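You operate a simulated robot arm through the tools that you are given. There is no shell and no other tool. Be economical: measure what you need, move in short steps, check, and stop when the job is done.

You are at the controls of a simulated robot arm. One attempt, no reset.

TASK
Fetch the eight-cup dosing bottle and stand it on the grey layer sheet.

Only the result counts: the job must be done as asked and must still hold three seconds after the hand-in. Knocking over, shifting, dropping, spilling or breaking anything else fails it. Flat cloth is picked up by pressing the open fingertips on it (5 to 10 N) and closing them slowly along it; thin cloth reads only 2 to 8 mm in the jaws.

THE ROBOT
A 7-joint arm with a two-finger parallel gripper, fixed in place. Base frame: the origin is at the foot of the arm, x ahead of it, y to its left, z up; the work surface is at about z = 0.88. Units: m, degrees, N and s.
With the tool pointing down near the work surface it reaches from about 0.3 to 0.7 m from the base axis. Its first joint turns from -66.0 to 66.0 degrees. Payload 1.57 kg.
The tool frame sits at the grasp point between the pads (the TCP): z along the fingers, y along the line on which they close. The tips reach 0.03 m beyond it. The gripper opens to 0.11 m. The fingers are 0.024 m wide and 0.012 m thick; the gripper's body (0.048 by 0.112 m) begins 0.078 m behind the TCP.
Orientation is that of the tool frame in the base frame, as a unit quaternion [x, y, z, w]. With the fingers straight down and closing along the base's y, the tool's x points along the base's -x, its y along +y and its z along -z.

THE INTERFACE
- The arm moves only by the tool jog_arm. Its argument "moves" is a list that holds one entry, the list of rows, each a list of 7 numbers: the turn, a rotation vector about the tool's x, y, z in units of 4 degrees (1.0 is 4 degrees), then the shift along the tool's x, y, z in units of 25 mm (1.0 is 25 mm), then the gripper command, from -1 (shut) to 1 (fully open), values between in proportion. In form: [[[rx, ry, rz, x, y, z, jaw], ...]]. A call has 1 to 12 rows; each row shifts and turns the commanded pose from where the row before left it, along the tool's axes as they then stand. A call with a number of a shift or a turn outside -1 to 1 is refused whole. Each row takes 0.2 s and may step no farther than 0.05 m and 8.6 degrees from the row before; otherwise, or with a gripper value out of range, the whole call is refused. Where a pose cannot be reached the arm comes as near as it can. A force on the tool above 40 N (or 10 N above the force at the start of the call, whichever is more), or a blocked arm, ends the call early, and 0.2 s more pass. Each finger travels about 0.108 m/s and halts on what it meets, pressing with about 42 N; the grip force reading is that of the motor and also rises with nothing between the fingers. The clock runs only during rows and for 0.2 s after the last one: add rows that do not move to give the fingers time. It gives the time, the measured TCP pose, the force on the tool (base axes), the opening and the grip force at its end, in the units of the frame above (readings bear some noise).
- Cameras (640 x 400 px; columns grow to the right, rows downward): "scene" is fixed at [0.1649, -0.3958, 1.4354]; the picture's right is [0.74, -0.67, 0.00], its down [-0.29, -0.33, -0.90] and it looks along [0.60, 0.67, -0.44] (base axes); focal length 332 px, centre (320, 200). "wrist" rides on the gripper at [0.07, 0.016, -0.141] in the tool frame; the picture's right is [-0.23, 0.97, 0.00], its down [-0.85, -0.20, -0.48] and it looks along [-0.47, -0.11, 0.88] (tool axes); focal length 222 px, centre (320, 200). There is no depth. A picture from a camera that has moved, and an enlarged one, comes with that camera's place and axes in the base frame and with its lens. The place of the scene camera against the robot may be out by one fixed shift of up to 0.025 m in any direction.
- capture(camera): a new picture of that camera. No time passes.
- enlarge(camera, box): a new picture of the part [left, top, right, bottom] of that camera's present view, enlarged. No time passes.
- sign_off(): hands the job in; it is judged then, once.

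Work in short steps. Places have to be worked out from the pictures, the camera data and where the tool is seen: move nearer, look again, correct. Check each grasp and each placing, and mend what went wrong. You have 90 turns and 38 pictures in all, those below and enlarged ones among them. Open the gripper and draw the arm clear of the work before you hand the job in, unless the task says otherwise; then end with one line.

The tools are called after "Request:" by a JSON object that holds its "name" and its "arguments". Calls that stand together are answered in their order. jog_arm: Moves the arm, as the interface text tells. Its arguments: {"type":"object","properties":{"moves":{"type":"array","items":{"type":"array","items":{"type":"array","items":{"type":"number"}}}}},"required":["moves"]} The other tools are called the same way: capture (camera) takes a picture; enlarge (camera, box) takes an enlarged picture of a part of a camera's view; sign_off () hands the job in.

At the start:

```text
clock: 0.0
position: [0.4368, 0.1482, 1.1924]
tool_rot: [-0.001, 1.0, -0.001, 0.001]
contact_force: [0.1, -0.4, 0.2]
finger_gap: 0.1102
finger_force: 0.0
```

scene: 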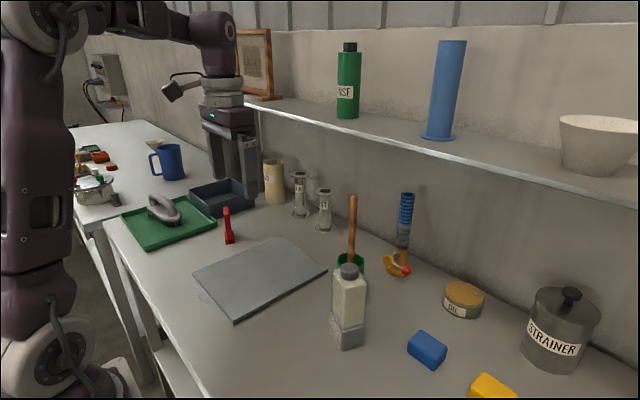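
wrist: 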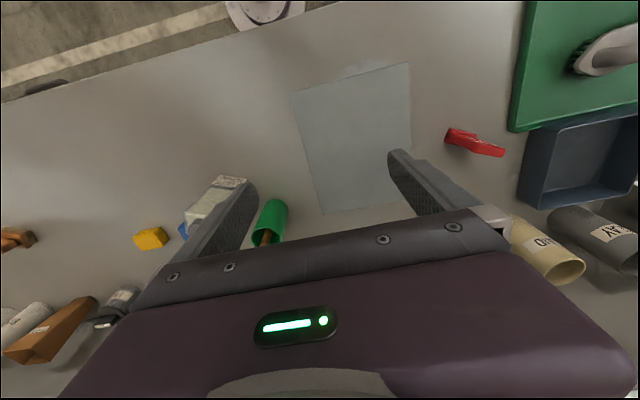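

The grey sheet is in front, and a whitish bottle with a grey cap and base stands beside it. I'll enlarge both to identify the dosing bottle and check for similar ones.

Request:
{"name": "enlarge", "arguments": {"camera": "scene", "box": [260, 150, 460, 370]}}

Request:
{"name": "enlarge", "arguments": {"camera": "wrist", "box": [0, 150, 300, 370]}}

```text
1.82 times, centred on (360, 260) of scene
camera zoom: at [0.1649, -0.3958, 1.4354], right [0.74, -0.67, 0.0], down [-0.29, -0.33, -0.9], along [0.6, 0.67, -0.44], focal length 604 px, centre (247, 91)
```

zoom: 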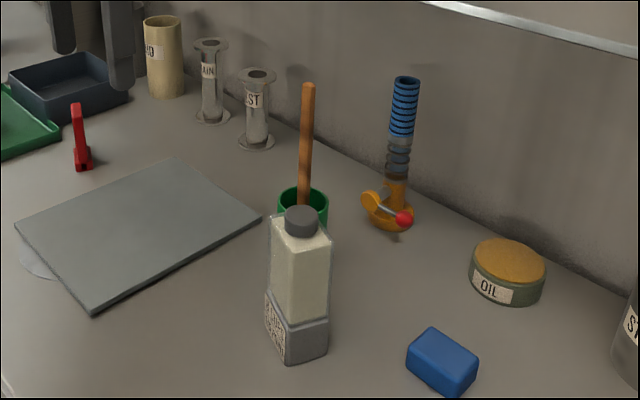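

```text
1.82 times, centred on (150, 260) of wrist
camera zoom: at [0.367, 0.1649, 1.3315], right [0.23, 0.97, 0.0], down [0.85, -0.2, 0.48], along [0.47, -0.11, -0.88], focal length 404 px, centre (629, 91)
```

zoom: 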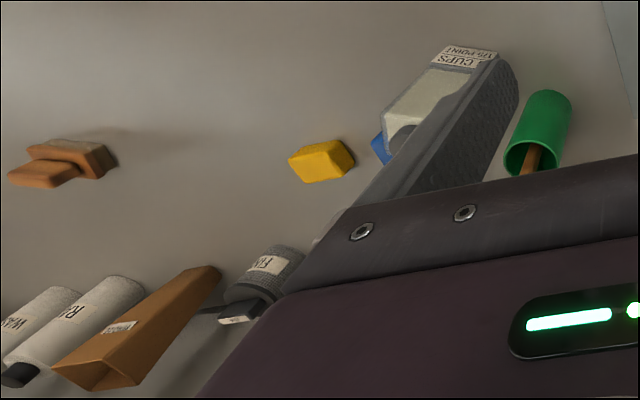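

The bottle has a label including "CUPS", so I'll zoom in to read it.

Request:
{"name": "enlarge", "arguments": {"camera": "scene", "box": [325, 300, 375, 355]}}

Request:
{"name": "enlarge", "arguments": {"camera": "wrist", "box": [195, 165, 255, 205]}}

```text
7.27 times, centred on (350, 328) of scene
camera zoom: at [0.1649, -0.3958, 1.4354], right [0.74, -0.67, 0.0], down [-0.29, -0.33, -0.9], along [0.6, 0.67, -0.44], focal length 2418 px, centre (102, -727)
```

zoom: 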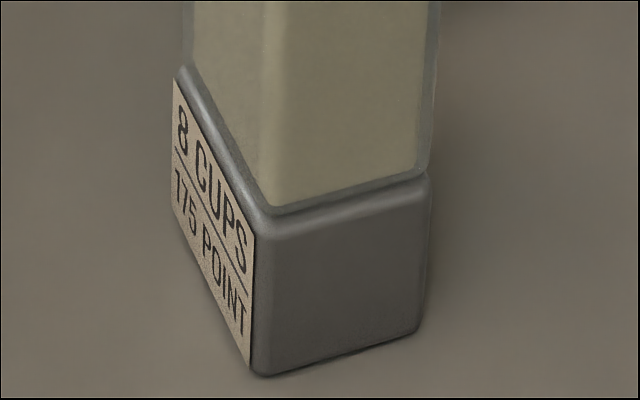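

```text
10.00 times, centred on (225, 185) of wrist
camera zoom: at [0.367, 0.1649, 1.3315], right [0.23, 0.97, 0.0], down [0.85, -0.2, 0.48], along [0.47, -0.11, -0.88], focal length 2221 px, centre (1270, 350)
```

zoom: 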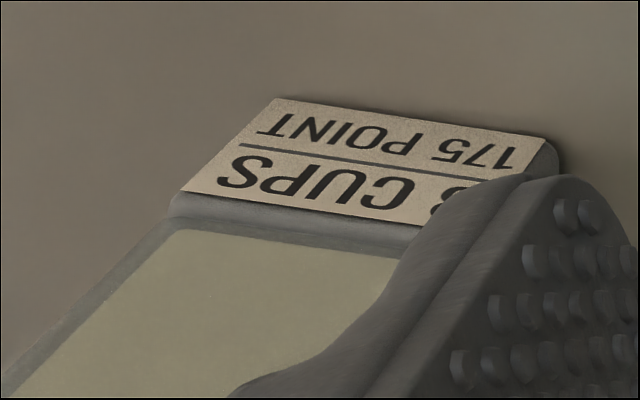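

It reads "8 CUPS". I put the bottle at about (0.529, -0.067), yawed about 23°, with its top near z=1.06. The sheet is centred near (0.513, 0.215), and a tall stick in a green cup stands at about (0.60, 0.0). First I'll move along -y, staying well clear of the stick.

Request:
{"name": "jog_arm", "arguments": {"moves": [[[0, 0, 0, 0, -0.956, 0, 1], [0, 0, 0, 0, -0.956, 0, 1], [0, 0, 0, 0, -0.956, 0, 1], [0, 0, 0, 0, -0.956, 0, 1], [0, 0, 0, 0, -0.956, 0, 1], [0, 0, 0, 0, -0.956, 0, 1], [0, 0, 0, 0, -0.956, 0, 1], [0, 0, 0, 0, -0.956, 0, 1], [0, 0, 0, 0, -0.956, 0, 1], [0, 0, 0, 0, 0, 0, 1]]]}}

Request:
{"name": "jog_arm", "arguments": {"moves": [[[0, 0, -1, 0, 0, 0, 1], [0, 0, -1, 0, 0, 0, 1], [0, 0, -1, 0, 0, 0, 1], [0, 0, -1, 0, 0, 0, 1], [0, 0, -1, 0, 0, 0, 1], [0, 0, -1, 0, 0, 0, 1], [0, 0, -1, 0, 0, 0, 1], [0, 0, -1, 0, 0, 0, 1], [0, 0, 0, 0, 0, 0, 1]]]}}

Request:
{"name": "capture", "arguments": {"camera": "wrist"}}

```text
clock: 2.2
position: [0.4385, -0.0677, 1.1924]
tool_rot: [0.0, 1.0, 0.0, -0.001]
contact_force: [-0.4, -0.6, -0.1]
finger_gap: 0.11
finger_force: 0.1
```

```text
clock: 4.2
position: [0.4363, -0.068, 1.1928]
tool_rot: [-0.275, 0.961, 0.0, 0.001]
contact_force: [0.4, 0.4, 0.9]
finger_gap: 0.1102
finger_force: 0.0
```

```text
31 pictures are left
camera wrist: at [0.3692, -0.0896, 1.3318], right [-0.32, 0.95, 0.0], down [0.83, 0.28, 0.48], along [0.45, 0.15, -0.88], focal length 222 px, centre (320, 200)
```

wrist: 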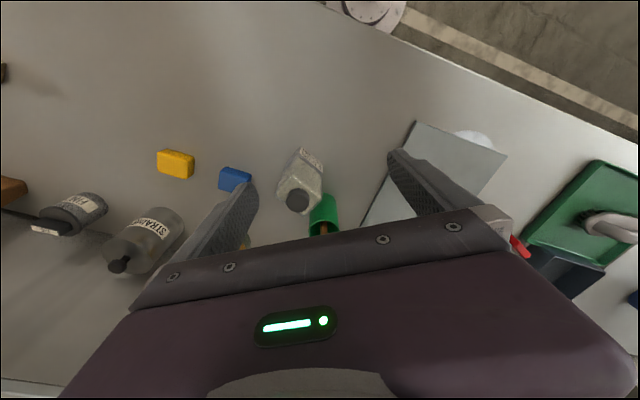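

The yaw is going the right way and the bottle is in view between the fingers. I'll zoom in to fix its pose.

Request:
{"name": "enlarge", "arguments": {"camera": "wrist", "box": [260, 140, 360, 240]}}

```text
4.00 times, centred on (310, 190) of wrist
camera zoom: at [0.3692, -0.0896, 1.3318], right [-0.32, 0.95, 0.0], down [0.83, 0.28, 0.48], along [0.45, 0.15, -0.88], focal length 888 px, centre (360, 240)
```

zoom: 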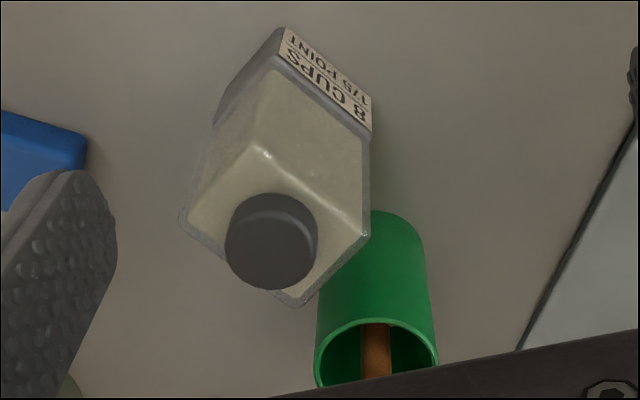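

Both views agree: bottle centre about (0.525, -0.070), long face at about 68°. I'll finish the yaw and move above it, closing across the 47 mm depth.

Request:
{"name": "jog_arm", "arguments": {"moves": [[[0, 0, -0.99, 0, 0, 0, 1], [0, 0, -0.99, 0, 0, 0, 1], [0, 0, -0.99, 0, 0, 0, 1], [0, 0, -0.99, 0, 0, 0, 1], [0, 0, -0.99, 0, 0, 0, 1], [0, 0, -0.99, 0, 0, 0, 1], [0, 0, -0.99, 0, 0, 0, 1], [0, 0, -0.99, 0, 0, 0, 1], [0, 0, -0.99, 0, 0, 0, 1], [0, 0, 0, 0, 0, 0, 1]]]}}

Request:
{"name": "jog_arm", "arguments": {"moves": [[[0, 0, 0, -0.323, -0.83, 0, 1], [0, 0, 0, -0.323, -0.83, 0, 1], [0, 0, 0, -0.323, -0.83, 0, 1], [0, 0, 0, -0.323, -0.83, 0, 1], [0, 0, 0, 0, 0, 0, 1]]]}}

Request:
{"name": "capture", "arguments": {"camera": "wrist"}}

Request:
{"name": "capture", "arguments": {"camera": "scene"}}

```text
clock: 6.4
position: [0.4363, -0.0671, 1.1913]
tool_rot: [-0.556, 0.831, 0.0, 0.001]
contact_force: [-0.1, -0.2, 0.2]
finger_gap: 0.1099
finger_force: 0.0
```

```text
clock: 7.6
position: [0.5257, -0.0693, 1.1908]
tool_rot: [-0.556, 0.831, 0.001, 0.0]
contact_force: [0.7, 1.1, -0.5]
finger_gap: 0.11
finger_force: 0.0
```

```text
29 pictures are left
camera wrist: at [0.4842, -0.1261, 1.3317], right [-0.81, 0.58, 0.0], down [0.51, 0.71, 0.48], along [0.28, 0.39, -0.88], focal length 222 px, centre (320, 200)
```

wrist: 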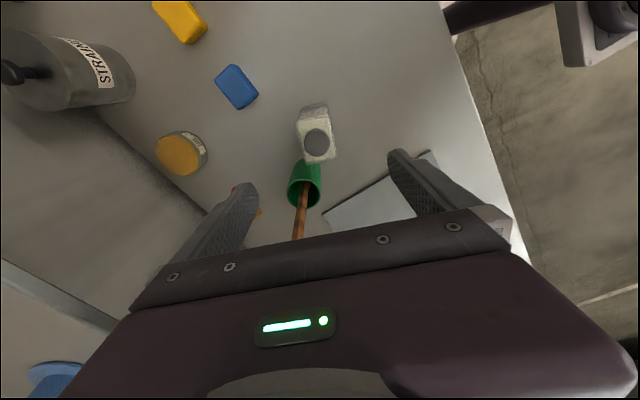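

```text
28 pictures are left
```

scene: 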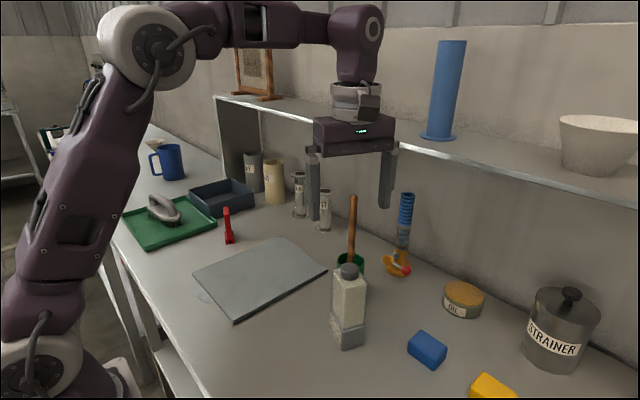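

The cap sits at about (0.527, -0.073), close to under the TCP. One zoom will check alignment and the shoulder height.

Request:
{"name": "enlarge", "arguments": {"camera": "wrist", "box": [270, 85, 370, 185]}}

Request:
{"name": "enlarge", "arguments": {"camera": "scene", "box": [295, 250, 405, 360]}}

```text
4.00 times, centred on (320, 135) of wrist
camera zoom: at [0.4842, -0.1261, 1.3317], right [-0.81, 0.58, 0.0], down [0.51, 0.71, 0.48], along [0.28, 0.39, -0.88], focal length 888 px, centre (320, 460)
```

zoom: 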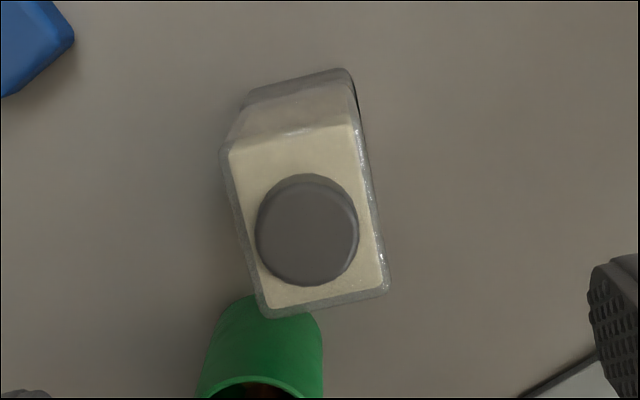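

```text
3.64 times, centred on (350, 305) of scene
camera zoom: at [0.1649, -0.3958, 1.4354], right [0.74, -0.67, 0.0], down [-0.29, -0.33, -0.9], along [0.6, 0.67, -0.44], focal length 1209 px, centre (211, -182)
```

zoom: 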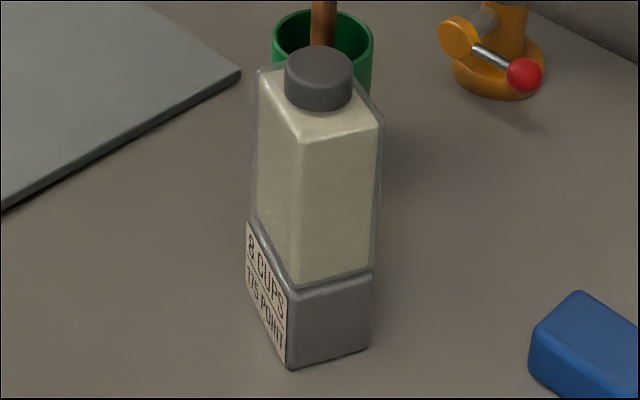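

Aligned within about 2°, with the centre at (0.529, -0.0695). I'll make a small 3 mm correction and descend to z≈1.00, keeping the hand body above the cap.

Request:
{"name": "jog_arm", "arguments": {"moves": [[[0, 0, 0, -0.04, -0.12, 0.95, 1], [0, 0, 0, 0, 0, 0.95, 1], [0, 0, 0, 0, 0, 0.95, 1], [0, 0, 0, 0, 0, 0.95, 1], [0, 0, 0, 0, 0, 0.95, 1], [0, 0, 0, 0, 0, 0.95, 1], [0, 0, 0, 0, 0, 0.95, 1], [0, 0, 0, 0, 0, 0.95, 1], [0, 0, 0, 0, 0, 0, 1]]]}}

Request:
{"name": "capture", "arguments": {"camera": "scene"}}

Request:
{"name": "capture", "arguments": {"camera": "wrist"}}

```text
clock: 9.6
position: [0.5288, -0.0689, 1.0011]
tool_rot: [-0.556, 0.831, 0.0, 0.0]
contact_force: [0.6, -0.2, 0.0]
finger_gap: 0.1101
finger_force: 0.0
```

```text
25 pictures are left
```

scene: 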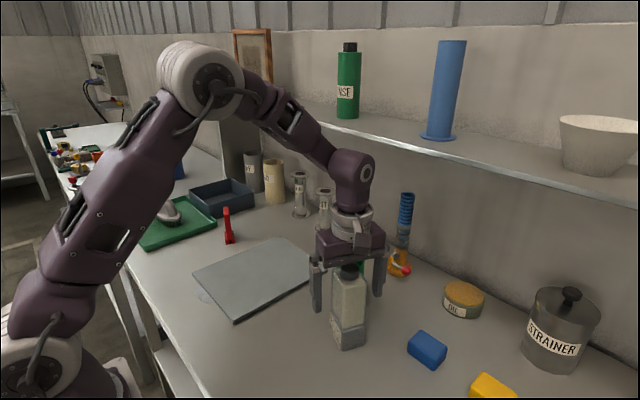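

```text
24 pictures are left
camera wrist: at [0.487, -0.1272, 1.1416], right [-0.81, 0.58, 0.0], down [0.51, 0.71, 0.48], along [0.28, 0.39, -0.88], focal length 222 px, centre (320, 200)
```

wrist: 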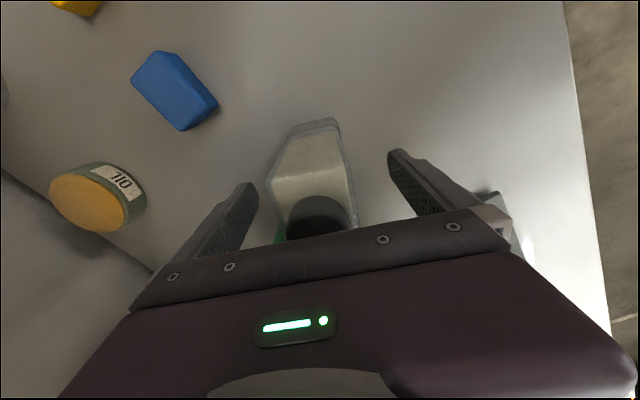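

The bottle is centred between the fingers. I'll close gradually and watch the opening and force.

Request:
{"name": "jog_arm", "arguments": {"moves": [[[0, 0, 0, 0, 0, 0, 0.4], [0, 0, 0, 0, 0, 0, 0.1], [0, 0, 0, 0, 0, 0, -0.1], [0, 0, 0, 0, 0, 0, -0.2], [0, 0, 0, 0, 0, 0, -0.35], [0, 0, 0, 0, 0, 0, -0.35]]]}}

```text
clock: 11.0
position: [0.5295, -0.07, 1.0019]
tool_rot: [-0.557, 0.831, 0.001, -0.001]
contact_force: [1.6, 0.5, 0.4]
finger_gap: 0.0499
finger_force: 42.0
```

Gripped at 50 mm with 42 N. I'll lift 4 cm and check.

Request:
{"name": "jog_arm", "arguments": {"moves": [[[0, 0, 0, 0, 0, -0.3, -1], [0, 0, 0, 0, 0, -0.5, -1], [0, 0, 0, 0, 0, -0.8, -1], [0, 0, 0, 0, 0, 0, -1]]]}}

Request:
{"name": "capture", "arguments": {"camera": "scene"}}

```text
clock: 12.0
position: [0.5293, -0.0705, 1.0424]
tool_rot: [-0.555, 0.832, 0.0, 0.0]
contact_force: [0.3, -0.2, -3.2]
finger_gap: 0.0495
finger_force: 41.8
```

```text
23 pictures are left
```

scene: 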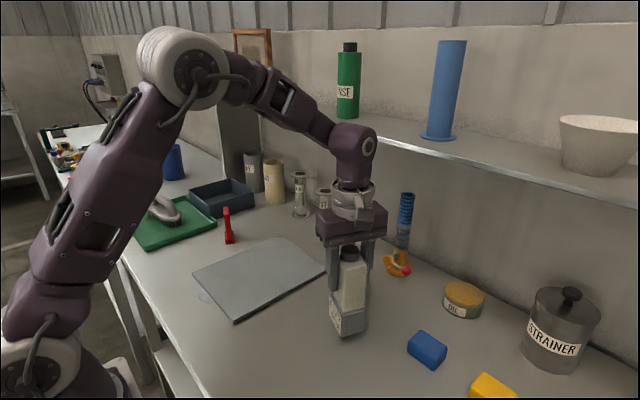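

The load reads about 3 N, so the bottle is up, but it may have tilted in the grip. I'll look closer.

Request:
{"name": "enlarge", "arguments": {"camera": "scene", "box": [295, 220, 405, 350]}}

Request:
{"name": "capture", "arguments": {"camera": "wrist"}}

```text
3.08 times, centred on (350, 285) of scene
camera zoom: at [0.165, -0.3958, 1.4353], right [0.74, -0.67, 0.0], down [-0.29, -0.33, -0.9], along [0.6, 0.67, -0.44], focal length 1023 px, centre (228, -62)
```

zoom: 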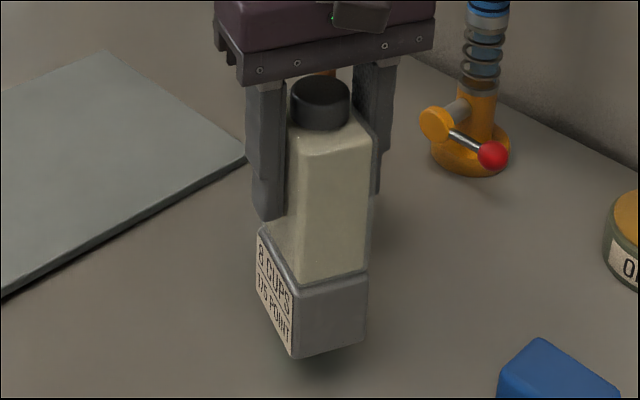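

```text
21 pictures are left
camera wrist: at [0.4871, -0.1276, 1.182], right [-0.81, 0.58, 0.0], down [0.51, 0.71, 0.48], along [0.28, 0.39, -0.88], focal length 222 px, centre (320, 200)
```

wrist: 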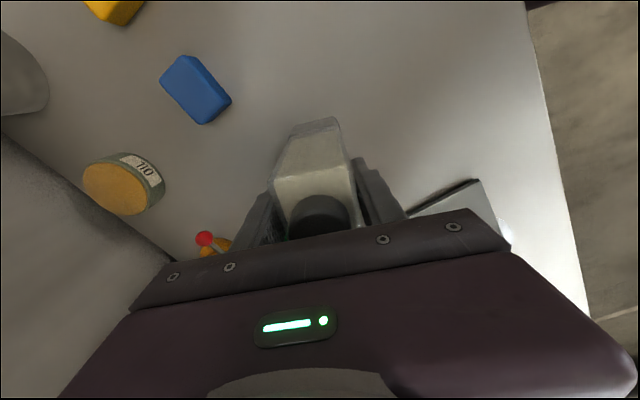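

The bottle hangs upright and secure. I'll back off in -x to clear the green cup, then sweep along +y over the sheet.

Request:
{"name": "jog_arm", "arguments": {"moves": [[[0, 0, 0, 0.408, 0.985, -0.4, -1], [0, 0, 0, 0.408, 0.985, 0, -1], [0, 0, 0, 0.408, 0.985, 0, -1], [0, 0, 0, 0, 0, 0, -1]]]}}

Request:
{"name": "jog_arm", "arguments": {"moves": [[[0, 0, 0, -0.957, 0.397, 0, -1], [0, 0, 0, -0.957, 0.397, 0, -1], [0, 0, 0, -0.957, 0.397, 0, -1], [0, 0, 0, -0.957, 0.397, 0, -1], [0, 0, 0, -0.957, 0.397, 0, -1], [0, 0, 0, -0.957, 0.397, 0, -1], [0, 0, 0, -0.957, 0.397, 0, -1], [0, 0, 0, -0.957, 0.397, 0, -1], [0, 0, 0, -0.957, 0.397, 0, -1], [0, 0, 0, -0.957, 0.397, 0, -1], [0, 0, 0, -0.957, 0.397, 0, -1], [0, 0, 0, 0, 0, 0, -1]]]}}

Request:
{"name": "jog_arm", "arguments": {"moves": [[[0, 0, 0, -0.307, -0.739, 0, -1], [0, 0, 0, -0.307, -0.739, 0, -1], [0, 0, 0, -0.307, -0.739, 0, -1], [0, 0, 0, 0, 0, 0, -1], [0, 0, 0, 0, 0, 0, -1]]]}}

Request:
{"name": "capture", "arguments": {"camera": "scene"}}

Request:
{"name": "capture", "arguments": {"camera": "wrist"}}

```text
clock: 13.0
position: [0.4492, -0.0701, 1.0507]
tool_rot: [-0.557, 0.831, 0.001, 0.001]
contact_force: [0.2, 0.5, -1.6]
finger_gap: 0.0498
finger_force: 41.9
```

```text
clock: 15.6
position: [0.448, 0.2153, 1.0525]
tool_rot: [-0.556, 0.831, 0.0, 0.0]
contact_force: [-0.2, -1.1, -3.9]
finger_gap: 0.0496
finger_force: 42.2
```

```text
clock: 16.8
position: [0.5083, 0.217, 1.049]
tool_rot: [-0.556, 0.831, 0.0, -0.001]
contact_force: [0.1, -0.1, -3.6]
finger_gap: 0.0495
finger_force: 42.0
```

```text
20 pictures are left
```

scene: 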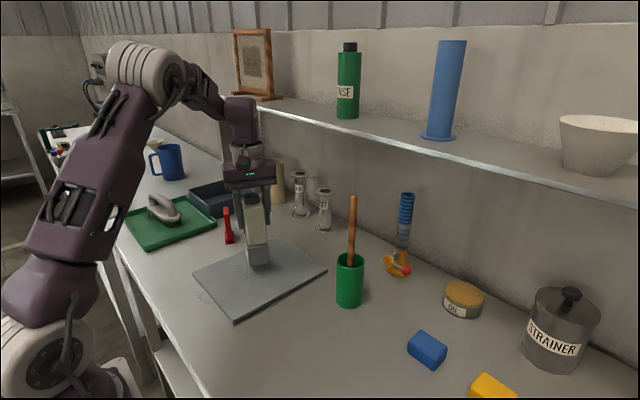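

```text
19 pictures are left
camera wrist: at [0.4668, 0.1591, 1.1903], right [-0.81, 0.58, 0.0], down [0.51, 0.71, 0.48], along [0.28, 0.39, -0.88], focal length 222 px, centre (320, 200)
```

wrist: 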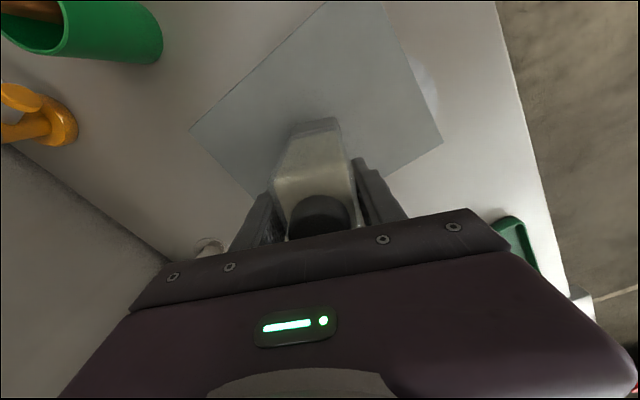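

The bottle is over the middle of the sheet, which spans about x 0.375–0.645, y 0.11–0.32. I'll lower it to just above the surface, then creep down.

Request:
{"name": "jog_arm", "arguments": {"moves": [[[0, 0, 0, 0, 0, 0.7, -1], [0, 0, 0, 0, 0, 0.6, -1], [0, 0, 0, 0, 0, 0, -1]]]}}

Request:
{"name": "jog_arm", "arguments": {"moves": [[[0, 0, 0, 0, 0, 0.1, -1], [0, 0, 0, 0, 0, 0.1, -1], [0, 0, 0, 0, 0, 0, -1]]]}}

Request:
{"name": "enlarge", "arguments": {"camera": "scene", "box": [190, 180, 330, 320]}}

```text
clock: 17.6
position: [0.5074, 0.2177, 1.0167]
tool_rot: [-0.557, 0.831, 0.0, 0.0]
contact_force: [-0.6, -0.9, -3.7]
finger_gap: 0.0499
finger_force: 41.8
```

```text
clock: 18.4
position: [0.5092, 0.2172, 1.0148]
tool_rot: [-0.556, 0.831, 0.0, 0.003]
contact_force: [-4.4, 1.1, 31.3]
finger_gap: 0.0499
finger_force: 42.3
```

```text
2.86 times, centred on (260, 250) of scene
camera zoom: at [0.1643, -0.396, 1.4354], right [0.74, -0.67, 0.0], down [-0.29, -0.33, -0.9], along [0.6, 0.67, -0.44], focal length 950 px, centre (491, 57)
```

zoom: 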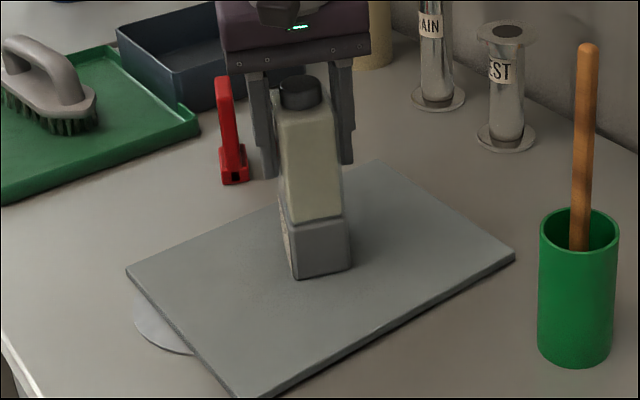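

Contact came at TCP z≈1.015 with about 31 N. I'll ease up a little to relieve the press before releasing.

Request:
{"name": "jog_arm", "arguments": {"moves": [[[0, 0, 0, 0, 0, -0.08, -1], [0, 0, 0, 0, 0, 0, -1]]]}}

Request:
{"name": "enlarge", "arguments": {"camera": "scene", "box": [180, 220, 340, 330]}}

```text
clock: 19.0
position: [0.5078, 0.2148, 1.0137]
tool_rot: [-0.556, 0.831, -0.001, -0.001]
contact_force: [0.8, 1.6, 1.7]
finger_gap: 0.0495
finger_force: 41.9
```

```text
3.64 times, centred on (260, 275) of scene
camera zoom: at [0.1649, -0.3958, 1.4354], right [0.74, -0.67, 0.0], down [-0.29, -0.33, -0.9], along [0.6, 0.67, -0.44], focal length 1209 px, centre (538, -73)
```

zoom: 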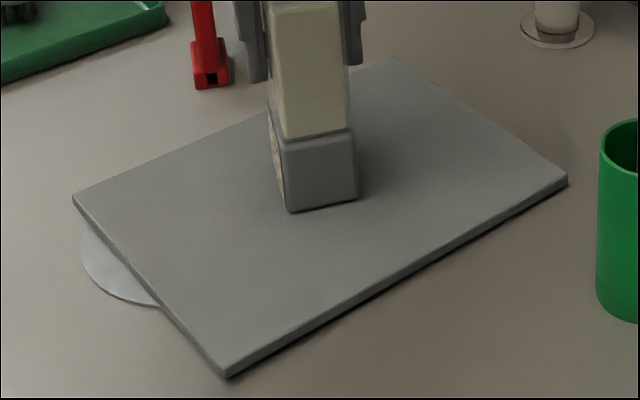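

Load is nearly fully on the sheet (1.7 N residual). The bottle looks upright and flat, so I'll open the jaws gently.

Request:
{"name": "jog_arm", "arguments": {"moves": [[[0, 0, 0, 0, 0, 0, -0.1], [0, 0, 0, 0, 0, 0, 0.05], [0, 0, 0, 0, 0, 0, 0.3], [0, 0, 0, 0, 0, 0, 0.7], [0, 0, 0, 0, 0, 0, 1], [0, 0, 0, 0, 0, 0, 1], [0, 0, 0, 0, 0, 0, 1]]]}}

Request:
{"name": "capture", "arguments": {"camera": "wrist"}}

Request:
{"name": "enlarge", "arguments": {"camera": "scene", "box": [180, 160, 340, 330]}}

```text
clock: 20.6
position: [0.5084, 0.2162, 1.0149]
tool_rot: [-0.557, 0.831, 0.001, 0.0]
contact_force: [-0.2, 0.0, -0.5]
finger_gap: 0.11
finger_force: 0.0
```

```text
16 pictures are left
camera wrist: at [0.4668, 0.1581, 1.1553], right [-0.81, 0.58, 0.0], down [0.51, 0.71, 0.48], along [0.28, 0.39, -0.88], focal length 222 px, centre (320, 200)
```

wrist: 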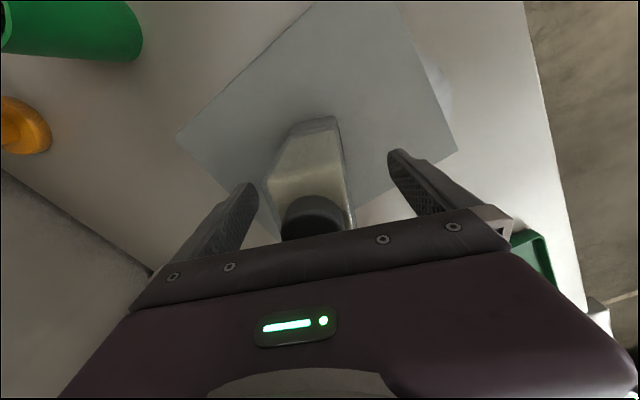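

```text
2.35 times, centred on (260, 245) of scene
camera zoom: at [0.1649, -0.3958, 1.4354], right [0.74, -0.67, 0.0], down [-0.29, -0.33, -0.9], along [0.6, 0.67, -0.44], focal length 782 px, centre (461, 94)
```

zoom: 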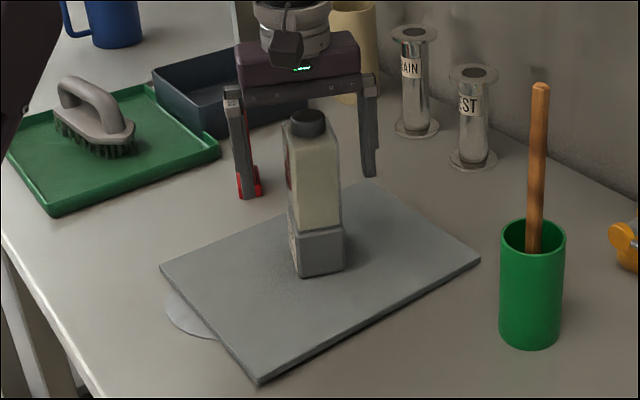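

Released and standing freely with the fingers clear. I'll retract straight up and recheck.

Request:
{"name": "jog_arm", "arguments": {"moves": [[[0, 0, 0, 0, 0, -0.5, 1], [0, 0, 0, 0, 0, -0.9, 1], [0, 0, 0, 0, 0, -0.9, 1], [0, 0, 0, 0, 0, -0.9, 1], [0, 0, 0, 0, 0, -0.9, 1], [0, 0, 0, 0, 0, -0.9, 1], [0, 0, 0, 0, 0, -0.9, 1], [0, 0, 0, 0, 0, -0.9, 1], [0, 0, 0, 0, 0, -0.9, 1], [0, 0, 0, 0, 0, 0, 1], [0, 0, 0, 0, 0, 0, 1], [0, 0, 0, 0, 0, 0, 1]]]}}

Request:
{"name": "capture", "arguments": {"camera": "wrist"}}

Request:
{"name": "capture", "arguments": {"camera": "scene"}}

Request:
{"name": "enlarge", "arguments": {"camera": "scene", "box": [180, 160, 340, 330]}}

```text
clock: 23.2
position: [0.5082, 0.2147, 1.2091]
tool_rot: [-0.557, 0.831, 0.0, 0.001]
contact_force: [1.0, 0.3, -0.4]
finger_gap: 0.1102
finger_force: 0.1
```

```text
14 pictures are left
camera wrist: at [0.4663, 0.1573, 1.3494], right [-0.81, 0.58, 0.0], down [0.51, 0.71, 0.48], along [0.28, 0.39, -0.88], focal length 222 px, centre (320, 200)
```

wrist: 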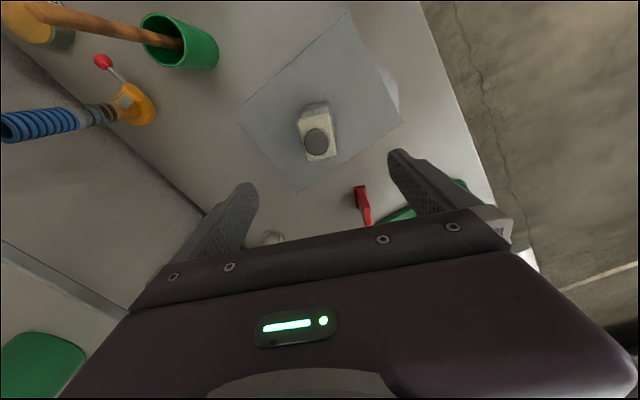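

```text
13 pictures are left
```

scene: 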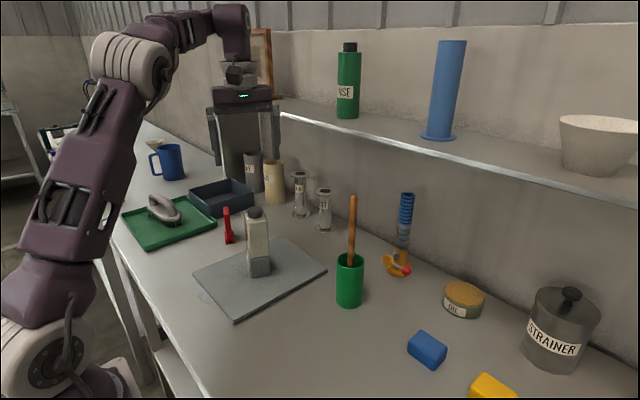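

```text
2.35 times, centred on (260, 245) of scene
camera zoom: at [0.1649, -0.3958, 1.4354], right [0.74, -0.67, 0.0], down [-0.29, -0.33, -0.9], along [0.6, 0.67, -0.44], focal length 782 px, centre (461, 94)
```

zoom: 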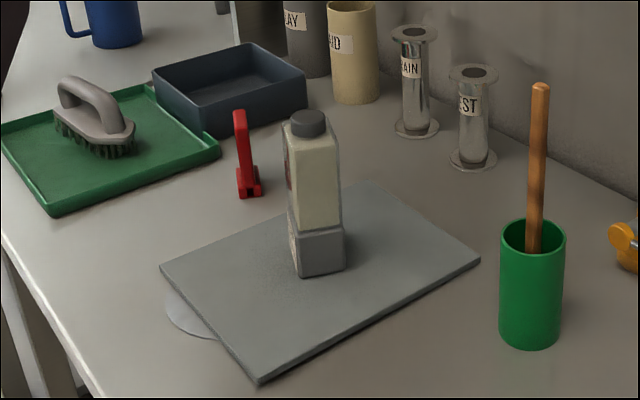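

The bottle stands upright and still near the centre of the sheet. Nothing else looks moved, and the arm is clear, so I'll hand in.

Request:
{"name": "sign_off", "arguments": {}}

```text
The job is handed in.
```

The bottle labelled "8 CUPS" is standing upright near the middle of the grey layer sheet, the arm is clear, and nothing else looked moved in the last pictures.
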